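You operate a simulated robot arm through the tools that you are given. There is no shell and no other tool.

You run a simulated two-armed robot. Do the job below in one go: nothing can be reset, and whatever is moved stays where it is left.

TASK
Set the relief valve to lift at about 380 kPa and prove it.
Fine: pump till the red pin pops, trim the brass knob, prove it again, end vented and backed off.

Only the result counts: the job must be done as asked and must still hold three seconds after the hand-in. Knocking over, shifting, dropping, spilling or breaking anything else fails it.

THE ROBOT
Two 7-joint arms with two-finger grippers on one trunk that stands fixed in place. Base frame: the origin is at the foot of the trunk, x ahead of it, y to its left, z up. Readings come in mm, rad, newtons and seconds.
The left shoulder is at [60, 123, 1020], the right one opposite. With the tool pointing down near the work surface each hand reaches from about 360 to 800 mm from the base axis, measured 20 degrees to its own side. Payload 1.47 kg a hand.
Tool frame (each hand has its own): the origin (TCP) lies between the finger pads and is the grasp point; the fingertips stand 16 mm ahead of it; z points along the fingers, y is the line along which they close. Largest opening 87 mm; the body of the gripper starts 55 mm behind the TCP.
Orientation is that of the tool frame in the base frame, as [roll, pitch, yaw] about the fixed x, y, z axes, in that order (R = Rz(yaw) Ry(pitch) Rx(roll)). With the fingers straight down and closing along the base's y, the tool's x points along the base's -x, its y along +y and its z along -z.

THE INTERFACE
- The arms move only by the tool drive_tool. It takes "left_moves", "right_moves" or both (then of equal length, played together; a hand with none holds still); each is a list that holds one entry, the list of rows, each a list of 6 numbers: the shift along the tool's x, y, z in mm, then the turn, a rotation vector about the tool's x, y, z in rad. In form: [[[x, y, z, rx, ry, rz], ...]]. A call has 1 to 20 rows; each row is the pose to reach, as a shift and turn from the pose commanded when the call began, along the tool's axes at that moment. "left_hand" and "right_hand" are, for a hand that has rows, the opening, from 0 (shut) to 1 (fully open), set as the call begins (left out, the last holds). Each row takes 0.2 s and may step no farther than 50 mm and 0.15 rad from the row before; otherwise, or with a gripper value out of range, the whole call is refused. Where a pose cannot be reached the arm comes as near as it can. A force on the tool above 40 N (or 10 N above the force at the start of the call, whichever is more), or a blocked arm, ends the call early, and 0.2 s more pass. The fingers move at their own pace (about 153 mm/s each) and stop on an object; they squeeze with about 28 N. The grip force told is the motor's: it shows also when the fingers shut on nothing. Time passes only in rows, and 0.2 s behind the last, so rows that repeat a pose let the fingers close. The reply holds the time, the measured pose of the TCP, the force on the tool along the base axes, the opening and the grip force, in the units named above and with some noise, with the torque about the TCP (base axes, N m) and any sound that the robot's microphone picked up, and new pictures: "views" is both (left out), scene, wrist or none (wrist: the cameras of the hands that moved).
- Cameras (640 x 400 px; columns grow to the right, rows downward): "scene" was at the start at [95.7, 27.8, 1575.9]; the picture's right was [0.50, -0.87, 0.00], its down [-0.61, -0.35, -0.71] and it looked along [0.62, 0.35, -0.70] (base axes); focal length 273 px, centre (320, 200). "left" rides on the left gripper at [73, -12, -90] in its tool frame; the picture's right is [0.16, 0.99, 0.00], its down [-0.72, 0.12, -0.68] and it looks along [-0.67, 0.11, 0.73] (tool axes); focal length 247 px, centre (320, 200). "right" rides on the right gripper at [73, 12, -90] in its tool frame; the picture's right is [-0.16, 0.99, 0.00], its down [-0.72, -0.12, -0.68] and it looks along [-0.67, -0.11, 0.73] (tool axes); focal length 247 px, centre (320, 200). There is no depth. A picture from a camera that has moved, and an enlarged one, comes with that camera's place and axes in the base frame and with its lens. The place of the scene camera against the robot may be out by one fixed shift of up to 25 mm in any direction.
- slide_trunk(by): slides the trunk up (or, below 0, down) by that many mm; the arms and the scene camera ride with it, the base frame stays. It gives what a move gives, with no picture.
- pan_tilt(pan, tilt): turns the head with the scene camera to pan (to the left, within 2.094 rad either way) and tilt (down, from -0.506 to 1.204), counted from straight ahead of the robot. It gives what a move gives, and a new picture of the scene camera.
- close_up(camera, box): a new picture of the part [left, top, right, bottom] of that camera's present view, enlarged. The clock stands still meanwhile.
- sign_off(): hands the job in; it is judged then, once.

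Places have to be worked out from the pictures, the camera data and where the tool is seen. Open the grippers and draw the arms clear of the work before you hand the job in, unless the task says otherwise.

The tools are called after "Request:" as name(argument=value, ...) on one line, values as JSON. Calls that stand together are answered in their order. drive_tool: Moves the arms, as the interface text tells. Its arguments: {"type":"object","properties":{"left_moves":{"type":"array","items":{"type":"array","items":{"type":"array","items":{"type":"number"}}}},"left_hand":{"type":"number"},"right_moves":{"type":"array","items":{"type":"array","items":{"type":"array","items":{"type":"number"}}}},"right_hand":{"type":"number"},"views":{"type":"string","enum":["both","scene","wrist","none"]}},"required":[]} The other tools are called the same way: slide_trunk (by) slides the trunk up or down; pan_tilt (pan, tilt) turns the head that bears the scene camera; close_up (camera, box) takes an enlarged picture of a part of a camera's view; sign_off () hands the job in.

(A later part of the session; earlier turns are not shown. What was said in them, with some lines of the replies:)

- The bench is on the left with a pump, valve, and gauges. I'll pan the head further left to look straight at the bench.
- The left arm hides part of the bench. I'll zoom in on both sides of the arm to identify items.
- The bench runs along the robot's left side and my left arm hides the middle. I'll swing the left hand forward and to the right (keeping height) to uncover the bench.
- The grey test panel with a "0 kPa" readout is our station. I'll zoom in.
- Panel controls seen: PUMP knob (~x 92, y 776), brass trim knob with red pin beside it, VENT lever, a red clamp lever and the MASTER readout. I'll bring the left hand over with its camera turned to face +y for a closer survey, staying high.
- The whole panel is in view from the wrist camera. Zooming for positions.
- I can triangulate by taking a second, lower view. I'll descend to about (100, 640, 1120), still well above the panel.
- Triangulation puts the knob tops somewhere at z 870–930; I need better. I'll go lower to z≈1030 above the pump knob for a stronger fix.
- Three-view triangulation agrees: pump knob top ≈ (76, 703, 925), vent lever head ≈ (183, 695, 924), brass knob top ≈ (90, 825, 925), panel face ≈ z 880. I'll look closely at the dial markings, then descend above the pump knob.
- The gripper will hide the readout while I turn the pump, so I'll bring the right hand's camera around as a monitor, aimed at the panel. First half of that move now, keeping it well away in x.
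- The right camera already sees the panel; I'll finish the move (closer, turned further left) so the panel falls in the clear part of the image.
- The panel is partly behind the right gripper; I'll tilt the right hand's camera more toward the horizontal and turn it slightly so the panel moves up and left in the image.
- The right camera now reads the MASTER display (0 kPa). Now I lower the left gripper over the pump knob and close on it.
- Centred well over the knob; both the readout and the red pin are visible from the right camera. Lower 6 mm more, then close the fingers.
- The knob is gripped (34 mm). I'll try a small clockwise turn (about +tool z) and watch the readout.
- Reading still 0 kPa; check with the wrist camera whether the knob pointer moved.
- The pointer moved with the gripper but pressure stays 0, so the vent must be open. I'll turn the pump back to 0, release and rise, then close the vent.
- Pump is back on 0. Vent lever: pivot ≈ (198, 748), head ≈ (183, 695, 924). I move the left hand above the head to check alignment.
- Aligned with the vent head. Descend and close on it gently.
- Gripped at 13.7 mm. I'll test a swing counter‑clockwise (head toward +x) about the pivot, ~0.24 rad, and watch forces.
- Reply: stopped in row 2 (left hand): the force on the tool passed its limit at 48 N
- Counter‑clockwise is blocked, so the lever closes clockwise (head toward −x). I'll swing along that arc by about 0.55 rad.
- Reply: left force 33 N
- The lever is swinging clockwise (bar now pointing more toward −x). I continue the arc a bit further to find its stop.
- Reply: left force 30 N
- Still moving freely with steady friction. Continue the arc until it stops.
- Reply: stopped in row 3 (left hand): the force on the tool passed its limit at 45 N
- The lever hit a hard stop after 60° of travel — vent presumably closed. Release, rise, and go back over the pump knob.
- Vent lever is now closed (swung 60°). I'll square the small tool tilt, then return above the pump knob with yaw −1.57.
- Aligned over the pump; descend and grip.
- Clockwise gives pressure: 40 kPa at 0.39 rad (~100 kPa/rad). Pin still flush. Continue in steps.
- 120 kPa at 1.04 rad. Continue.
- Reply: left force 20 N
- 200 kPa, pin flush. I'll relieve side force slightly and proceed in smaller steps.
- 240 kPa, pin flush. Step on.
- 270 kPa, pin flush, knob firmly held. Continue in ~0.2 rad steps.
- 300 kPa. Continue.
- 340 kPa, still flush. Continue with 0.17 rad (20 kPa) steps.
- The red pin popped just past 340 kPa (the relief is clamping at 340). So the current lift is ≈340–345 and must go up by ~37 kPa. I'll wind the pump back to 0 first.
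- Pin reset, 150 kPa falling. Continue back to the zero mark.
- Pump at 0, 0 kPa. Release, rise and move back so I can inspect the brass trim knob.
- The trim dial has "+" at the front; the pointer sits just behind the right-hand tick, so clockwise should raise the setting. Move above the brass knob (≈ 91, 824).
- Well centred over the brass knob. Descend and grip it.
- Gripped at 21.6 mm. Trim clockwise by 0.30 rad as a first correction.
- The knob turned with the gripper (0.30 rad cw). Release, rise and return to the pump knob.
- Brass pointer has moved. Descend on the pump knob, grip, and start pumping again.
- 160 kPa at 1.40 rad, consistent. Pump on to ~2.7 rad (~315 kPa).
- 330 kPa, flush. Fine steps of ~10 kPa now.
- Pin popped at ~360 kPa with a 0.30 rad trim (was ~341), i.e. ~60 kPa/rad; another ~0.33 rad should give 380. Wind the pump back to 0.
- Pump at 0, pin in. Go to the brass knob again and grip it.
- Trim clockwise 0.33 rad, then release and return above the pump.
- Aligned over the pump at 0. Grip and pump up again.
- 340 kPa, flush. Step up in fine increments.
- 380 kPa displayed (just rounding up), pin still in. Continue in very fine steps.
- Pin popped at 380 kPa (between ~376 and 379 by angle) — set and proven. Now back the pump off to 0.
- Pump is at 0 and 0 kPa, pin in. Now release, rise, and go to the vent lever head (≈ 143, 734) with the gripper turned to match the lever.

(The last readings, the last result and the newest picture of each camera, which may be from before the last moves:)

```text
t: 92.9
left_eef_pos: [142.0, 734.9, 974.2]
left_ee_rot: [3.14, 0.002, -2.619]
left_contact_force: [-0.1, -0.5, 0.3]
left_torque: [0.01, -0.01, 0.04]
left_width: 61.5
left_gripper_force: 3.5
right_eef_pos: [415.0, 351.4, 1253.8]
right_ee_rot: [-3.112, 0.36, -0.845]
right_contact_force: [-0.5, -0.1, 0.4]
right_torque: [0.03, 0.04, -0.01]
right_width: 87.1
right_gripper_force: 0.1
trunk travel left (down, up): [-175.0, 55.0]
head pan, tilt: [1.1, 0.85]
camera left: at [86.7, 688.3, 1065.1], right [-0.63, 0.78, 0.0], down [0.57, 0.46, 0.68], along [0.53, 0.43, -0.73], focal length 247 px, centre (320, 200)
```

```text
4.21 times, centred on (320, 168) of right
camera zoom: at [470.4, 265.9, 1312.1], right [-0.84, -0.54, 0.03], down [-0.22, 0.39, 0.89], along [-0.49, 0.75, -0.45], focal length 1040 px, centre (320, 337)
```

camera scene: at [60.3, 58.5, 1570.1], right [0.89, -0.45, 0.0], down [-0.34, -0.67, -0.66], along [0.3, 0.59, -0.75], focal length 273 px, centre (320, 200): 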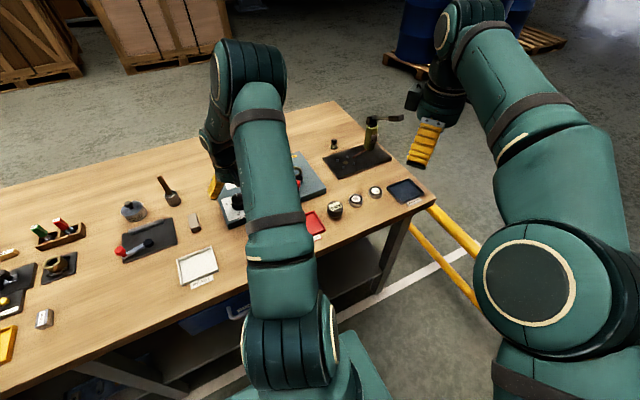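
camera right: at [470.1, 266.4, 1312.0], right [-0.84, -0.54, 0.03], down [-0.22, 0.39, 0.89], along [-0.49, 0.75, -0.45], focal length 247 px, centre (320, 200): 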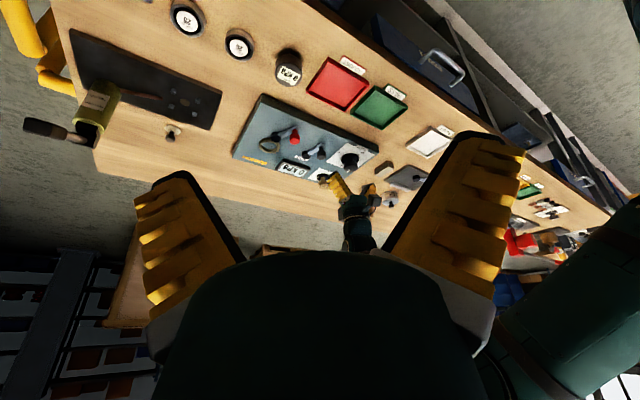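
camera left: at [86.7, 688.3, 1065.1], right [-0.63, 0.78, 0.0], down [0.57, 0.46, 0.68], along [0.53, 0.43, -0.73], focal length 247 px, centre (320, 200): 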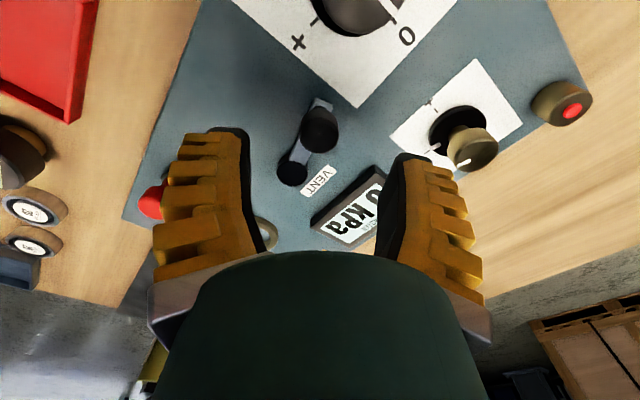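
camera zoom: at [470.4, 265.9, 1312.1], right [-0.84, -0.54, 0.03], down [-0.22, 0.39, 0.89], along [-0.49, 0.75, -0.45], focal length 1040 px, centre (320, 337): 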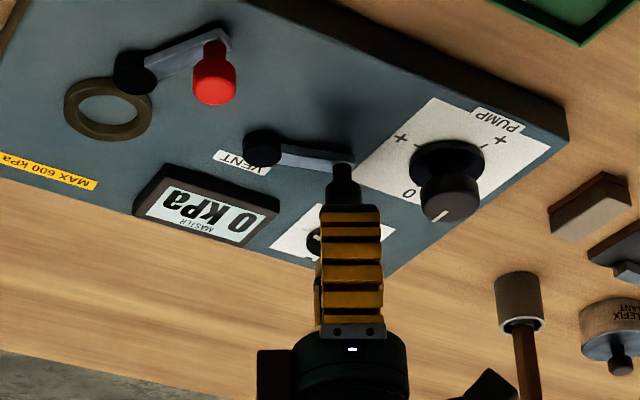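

Aligned with the vent head. Descend and grip.

Request:
drive_tool(left_moves=[[[-2, -1, 30, 0, 0, 0], [-2, -1, 58, 0, 0, 0], [-2, -1, 58, 0, 0, 0]]], left_hand=0.65, views="none")

Request:
drive_tool(left_moves=[[[0, 0, 0, 0, 0, 0], [0, 0, 0, 0, 0, 0], [0, 0, 0, 0, 0, 0]]], left_hand=0, views="none")

```text
t: 93.7
left_eef_pos: [146.0, 735.3, 916.6]
left_ee_rot: [3.14, 0.002, -2.619]
left_contact_force: [0.0, 0.2, 0.0]
left_torque: [0.04, 0.02, -0.03]
left_width: 61.4
left_gripper_force: 3.3
right_eef_pos: [415.4, 351.6, 1253.4]
right_ee_rot: [-3.113, 0.357, -0.846]
right_contact_force: [-0.4, 0.8, 0.4]
right_torque: [-0.02, 0.0, -0.01]
right_width: 87.0
right_gripper_force: 0.2
trunk travel left (down, up): [-175.0, 55.0]
head pan, tilt: [1.1, 0.85]
```

```text
t: 94.5
left_eef_pos: [144.6, 734.6, 914.1]
left_ee_rot: [-3.141, 0.0, -2.621]
left_contact_force: [-2.8, -1.9, -10.5]
left_torque: [0.1, -0.36, -0.07]
left_width: 16.0
left_gripper_force: 30.2
right_eef_pos: [414.9, 352.3, 1252.6]
right_ee_rot: [-3.114, 0.358, -0.844]
right_contact_force: [-0.1, 0.3, -1.1]
right_torque: [-0.02, 0.01, -0.04]
right_width: 87.0
right_gripper_force: 0.1
trunk travel left (down, up): [-175.0, 55.0]
head pan, tilt: [1.1, 0.85]
```

Gripped. Swing the lever counter-clockwise back about its pivot toward the original open position.

Request:
drive_tool(left_moves=[[[1.5, -7.4, 0, 0, 0, -0.14], [2.0, -14.9, 0, 0, 0, -0.28], [1.4, -22.3, 0, 0, 0, -0.42], [-0.3, -29.7, 0, 0, 0, -0.56], [-2.9, -36.7, 0, 0, 0, -0.7], [-6.5, -43.3, 0, 0, 0, -0.84], [-10.7, -48.9, 0, 0, 0, -0.97]]], views="wrist")

Request:
close_up(camera="right", box=[240, 110, 400, 210])

```text
t: 96.1
left_eef_pos: [178.2, 699.4, 914.9]
left_ee_rot: [-3.14, 0.0, -1.645]
left_contact_force: [-6.0, 0.3, -17.0]
left_torque: [0.32, 0.15, 0.26]
left_width: 16.2
left_gripper_force: 30.1
right_eef_pos: [414.9, 352.2, 1254.0]
right_ee_rot: [-3.113, 0.358, -0.846]
right_contact_force: [0.6, -0.1, 0.4]
right_torque: [0.03, 0.01, 0.01]
right_width: 87.2
right_gripper_force: 0.1
trunk travel left (down, up): [-175.0, 55.0]
head pan, tilt: [1.1, 0.85]
camera left: at [186.1, 625.1, 1005.0], right [-1.0, -0.08, 0.0], down [-0.06, 0.73, 0.68], along [-0.06, 0.68, -0.73], focal length 247 px, centre (320, 200)
```

left: 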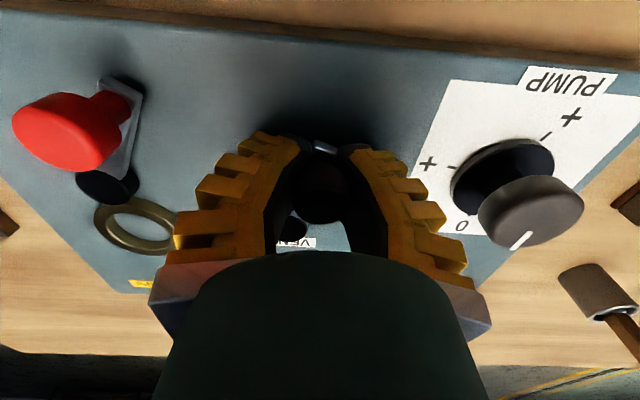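

```text
4.00 times, centred on (320, 160) of right
camera zoom: at [470.4, 267.7, 1311.6], right [-0.84, -0.54, 0.03], down [-0.22, 0.39, 0.89], along [-0.49, 0.75, -0.45], focal length 988 px, centre (320, 360)
```

zoom: 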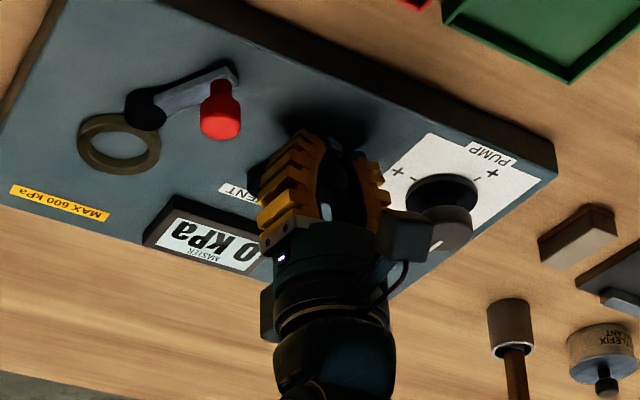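

Nearly at the open stop. Nudge the last few degrees until it firmly reaches the stop.

Request:
drive_tool(left_moves=[[[0.7, -3.4, 0, 0, 0, -0.05], [1.3, -6.0, 0, 0, 0, -0.08], [1.5, -7.5, 0, 0, 0, -0.09]]], views="none")

```text
t: 96.9
left_eef_pos: [181.6, 697.6, 914.4]
left_ee_rot: [3.14, -0.001, -1.555]
left_contact_force: [-26.5, 2.1, -19.2]
left_torque: [0.15, -0.29, -0.44]
left_width: 15.2
left_gripper_force: 30.6
right_eef_pos: [413.9, 353.5, 1253.4]
right_ee_rot: [-3.114, 0.356, -0.844]
right_contact_force: [0.7, -0.6, 0.2]
right_torque: [-0.01, 0.01, 0.02]
right_width: 87.2
right_gripper_force: 0.0
trunk travel left (down, up): [-175.0, 55.0]
head pan, tilt: [1.1, 0.85]
```

Side force of 26 N shows it is at the stop. Release and rise clear.

Request:
drive_tool(left_moves=[[[0, 4, 0, 0, 0, 0], [0, 4, 0, 0, 0, 0], [0, 4, 0, 0, 0, 0], [0, 4, -35, 0, 0, 0], [0, 4, -80, 0, 0, 0], [20, 4, -120, 0, 0, 0], [20, 4, -120, 0, 0, 0]]], left_hand=0.65, views="wrist")

Request:
close_up(camera="right", box=[220, 90, 420, 215])

Request:
close_up(camera="left", box=[100, 20, 580, 250])

```text
t: 98.5
left_eef_pos: [183.1, 675.3, 1035.4]
left_ee_rot: [3.141, -0.001, -1.56]
left_contact_force: [0.0, -0.5, -0.7]
left_torque: [-0.03, -0.01, -0.01]
left_width: 61.3
left_gripper_force: 3.4
right_eef_pos: [415.2, 353.1, 1252.4]
right_ee_rot: [-3.114, 0.358, -0.846]
right_contact_force: [-0.5, 0.3, 0.2]
right_torque: [0.01, 0.0, -0.02]
right_width: 86.8
right_gripper_force: 0.1
trunk travel left (down, up): [-175.0, 55.0]
head pan, tilt: [1.1, 0.85]
camera left: at [197.0, 602.8, 1125.3], right [-0.99, -0.17, 0.0], down [-0.12, 0.72, 0.68], along [-0.12, 0.67, -0.73], focal length 247 px, centre (320, 200)
```

left: 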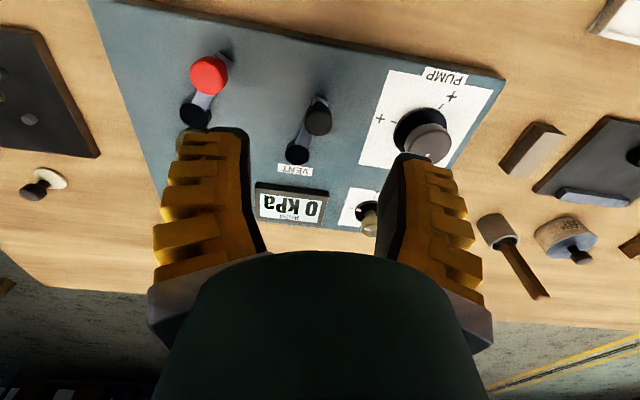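

```text
3.20 times, centred on (320, 152) of right
camera zoom: at [470.9, 267.5, 1311.3], right [-0.84, -0.54, 0.03], down [-0.22, 0.39, 0.89], along [-0.49, 0.75, -0.45], focal length 790 px, centre (320, 352)
```

zoom: 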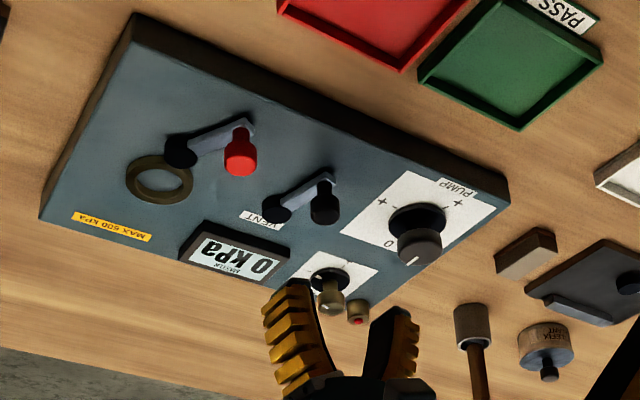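

```text
1.33 times, centred on (340, 135) of left
camera zoom: at [197.0, 602.8, 1125.3], right [-0.99, -0.17, 0.0], down [-0.12, 0.72, 0.68], along [-0.12, 0.67, -0.73], focal length 329 px, centre (293, 287)
```

zoom: 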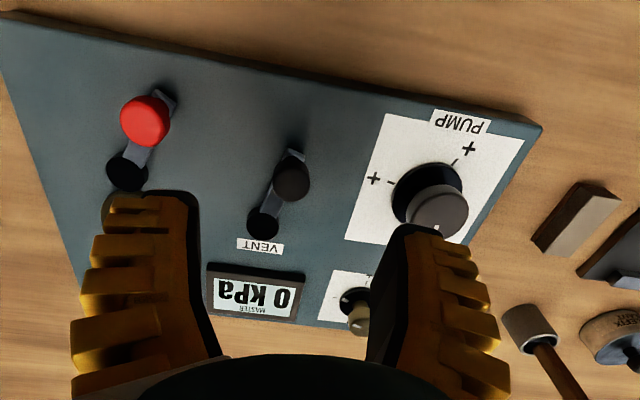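

Vent lever matches its original open position. Check the pump pointer closely.

Request:
drive_tool(left_moves=[[[30, 20, -30, 0, 0, 0], [60, 50, -60, 0, 0, 0], [70, 80, -80, 0, 0, 0], [70, 80, -80, 0, 0, 0]]], left_hand=1, views="none")

Request:
close_up(camera="left", box=[200, 40, 420, 200])

Request:
close_up(camera="right", box=[270, 130, 390, 205])

```text
refused: row 2 steps farther than a row can; nothing moved
```

```text
2.50 times, centred on (310, 120) of left
camera zoom: at [197.0, 602.8, 1125.3], right [-0.99, -0.17, 0.0], down [-0.12, 0.72, 0.68], along [-0.12, 0.67, -0.73], focal length 617 px, centre (345, 400)
```

zoom: 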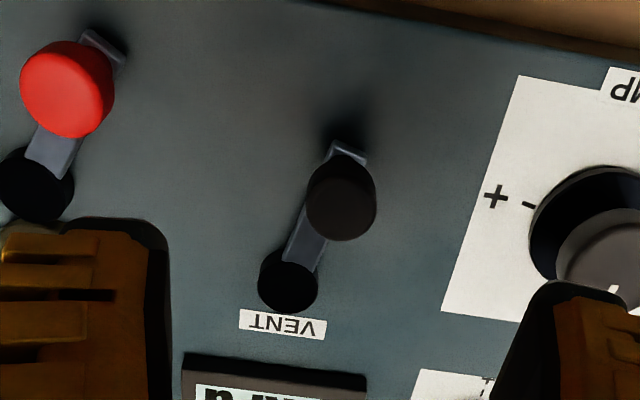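

```text
5.33 times, centred on (330, 168) of right
camera zoom: at [470.9, 267.5, 1311.3], right [-0.84, -0.54, 0.03], down [-0.22, 0.39, 0.89], along [-0.49, 0.75, -0.45], focal length 1317 px, centre (267, 373)
```

zoom: 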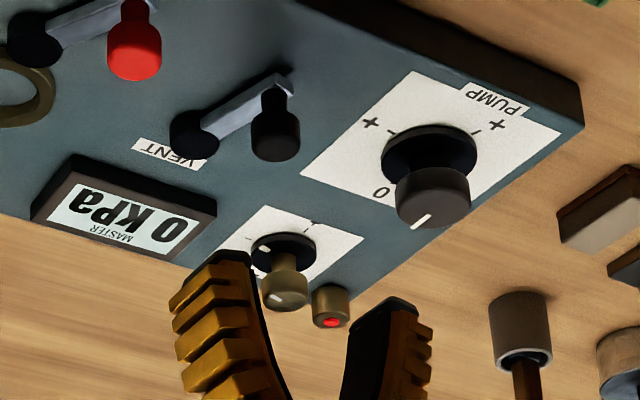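

The earlier retreat was refused for step size; I'll retreat in smaller steps to above the pump and check its pointer from the wrist camera.

Request:
drive_tool(left_moves=[[[15, 25, -20, 0, 0, 0], [30, 50, -40, 0, 0, 0], [40, 80, -50, 0, 0, 0], [40, 108, -50, 0, 0, 0], [40, 108, -50, 0, 0, 0]]], left_hand=1, views="wrist")

Request:
close_up(camera="left", box=[260, 20, 420, 200])

```text
t: 99.7
left_eef_pos: [74.5, 633.5, 1085.8]
left_ee_rot: [-3.141, 0.002, -1.559]
left_contact_force: [-0.4, 0.4, 0.4]
left_torque: [0.02, -0.04, -0.01]
left_width: 87.1
left_gripper_force: 0.0
right_eef_pos: [415.2, 351.5, 1252.9]
right_ee_rot: [-3.114, 0.359, -0.845]
right_contact_force: [-0.5, -0.4, 0.7]
right_torque: [-0.02, -0.01, 0.05]
right_width: 86.9
right_gripper_force: 0.1
trunk travel left (down, up): [-175.0, 55.0]
head pan, tilt: [1.1, 0.85]
camera left: at [88.7, 560.5, 1175.5], right [-0.99, -0.17, 0.0], down [-0.12, 0.72, 0.68], along [-0.11, 0.67, -0.73], focal length 247 px, centre (320, 200)
```

left: 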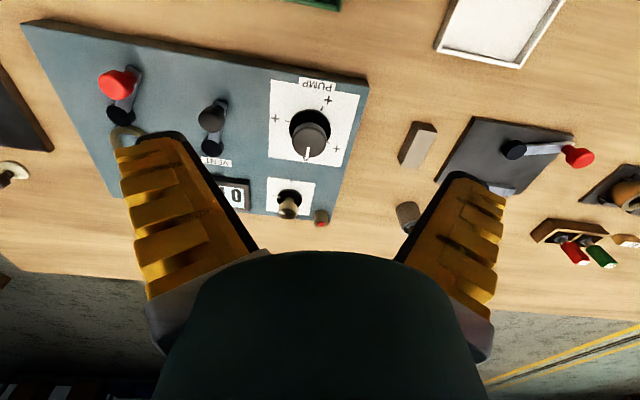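

```text
2.22 times, centred on (340, 110) of left
camera zoom: at [88.7, 560.5, 1175.5], right [-0.99, -0.17, 0.0], down [-0.12, 0.72, 0.68], along [-0.11, 0.67, -0.73], focal length 549 px, centre (276, 400)
```

zoom: 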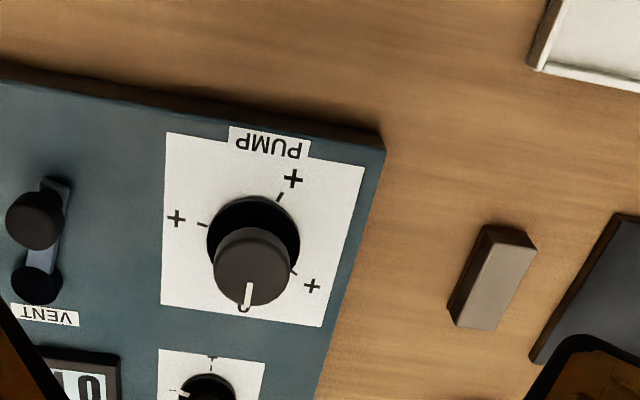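

Pump pointer on 0, vent open, 0 kPa, pin in, brass trimmed. Draw the left arm well clear (up and back).

Request:
drive_tool(left_moves=[[[5, -5, -40, 0, 0, 0], [15, -20, -80, 0, 0, 0], [35, -45, -115, 0, 0, 0], [60, -75, -145, 0, 0, 0], [85, -105, -170, 0, 0, 0], [110, -130, -185, 0, 0, 0], [110, -130, -185, 0, 0, 0]]], left_hand=1, views="both")

Request:
close_up(camera="right", box=[220, 90, 420, 215])

```text
t: 101.3
left_eef_pos: [206.6, 525.3, 1270.4]
left_ee_rot: [-3.141, 0.002, -1.559]
left_contact_force: [0.4, -0.3, -0.1]
left_torque: [-0.03, 0.02, -0.01]
left_width: 87.1
left_gripper_force: 0.2
right_eef_pos: [415.2, 351.6, 1252.9]
right_ee_rot: [-3.115, 0.357, -0.844]
right_contact_force: [-0.1, -1.1, -0.3]
right_torque: [-0.02, 0.02, -0.01]
right_width: 86.8
right_gripper_force: 0.1
trunk travel left (down, up): [-175.0, 55.0]
head pan, tilt: [1.1, 0.85]
camera scene: at [60.3, 57.4, 1570.2], right [0.89, -0.45, 0.0], down [-0.34, -0.67, -0.66], along [0.3, 0.59, -0.75], focal length 273 px, centre (320, 200)
camera left: at [220.3, 452.1, 1361.0], right [-0.99, -0.17, 0.0], down [-0.13, 0.72, 0.68], along [-0.12, 0.67, -0.73], focal length 247 px, centre (320, 200)
```

scene: 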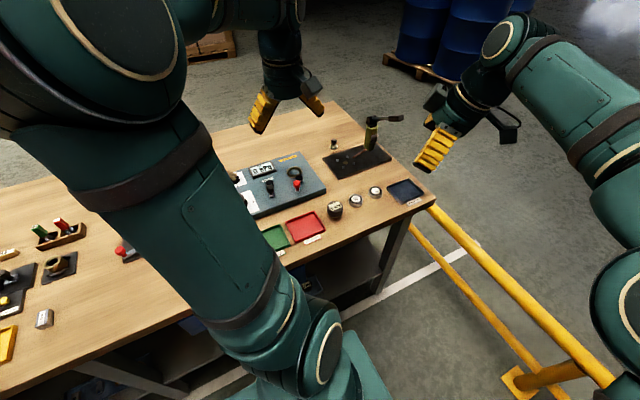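
left: 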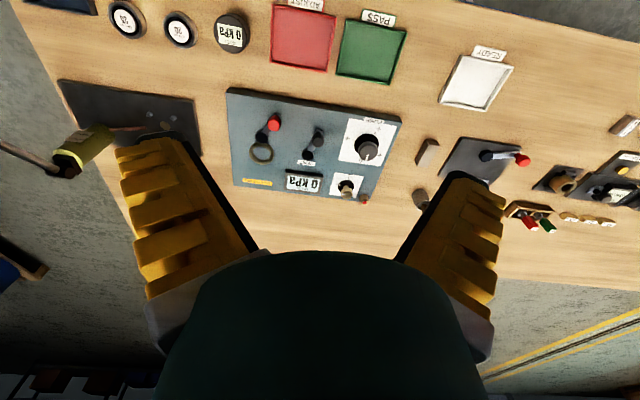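

```text
3.20 times, centred on (320, 152) of right
camera zoom: at [470.3, 266.6, 1311.9], right [-0.84, -0.54, 0.03], down [-0.22, 0.39, 0.89], along [-0.49, 0.75, -0.45], focal length 790 px, centre (320, 352)
```

zoom: 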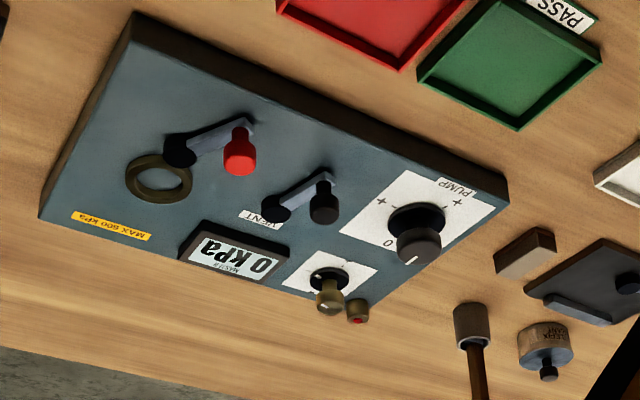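

Everything is in its end state: 0 kPa, vent open, pump on 0, pin seated, nothing else disturbed, grippers open and both arms clear. Handing in.

Request:
sign_off()

```text
The job is handed in.
```

The relief valve now lifts at about 380 kPa. On the last pump-up the red pin popped with the MASTER readout at 380, and going by the pump angle the actual lift is about 376–379 kPa.

| Run | Brass knob | Pin popped at |
|---|---|---|
| 1 | as found | about 340 kPa |
| 2 | 0.30 rad clockwise | about 360 kPa |
| 3 | a further 0.33 rad clockwise | 380 kPa |

The MASTER readout moves in 10 kPa steps, so the finer range is an estimate. I proved the final setting with one lift.

The vent was open when I started, so I closed it to pump and then swung it back to its open stop. At hand-in the readout was 0 kPa, the pump was backed off to 0 and the pin was seated. Both grippers were open and both arms were clear of the bench. I didn't see anything else shifted or knocked.
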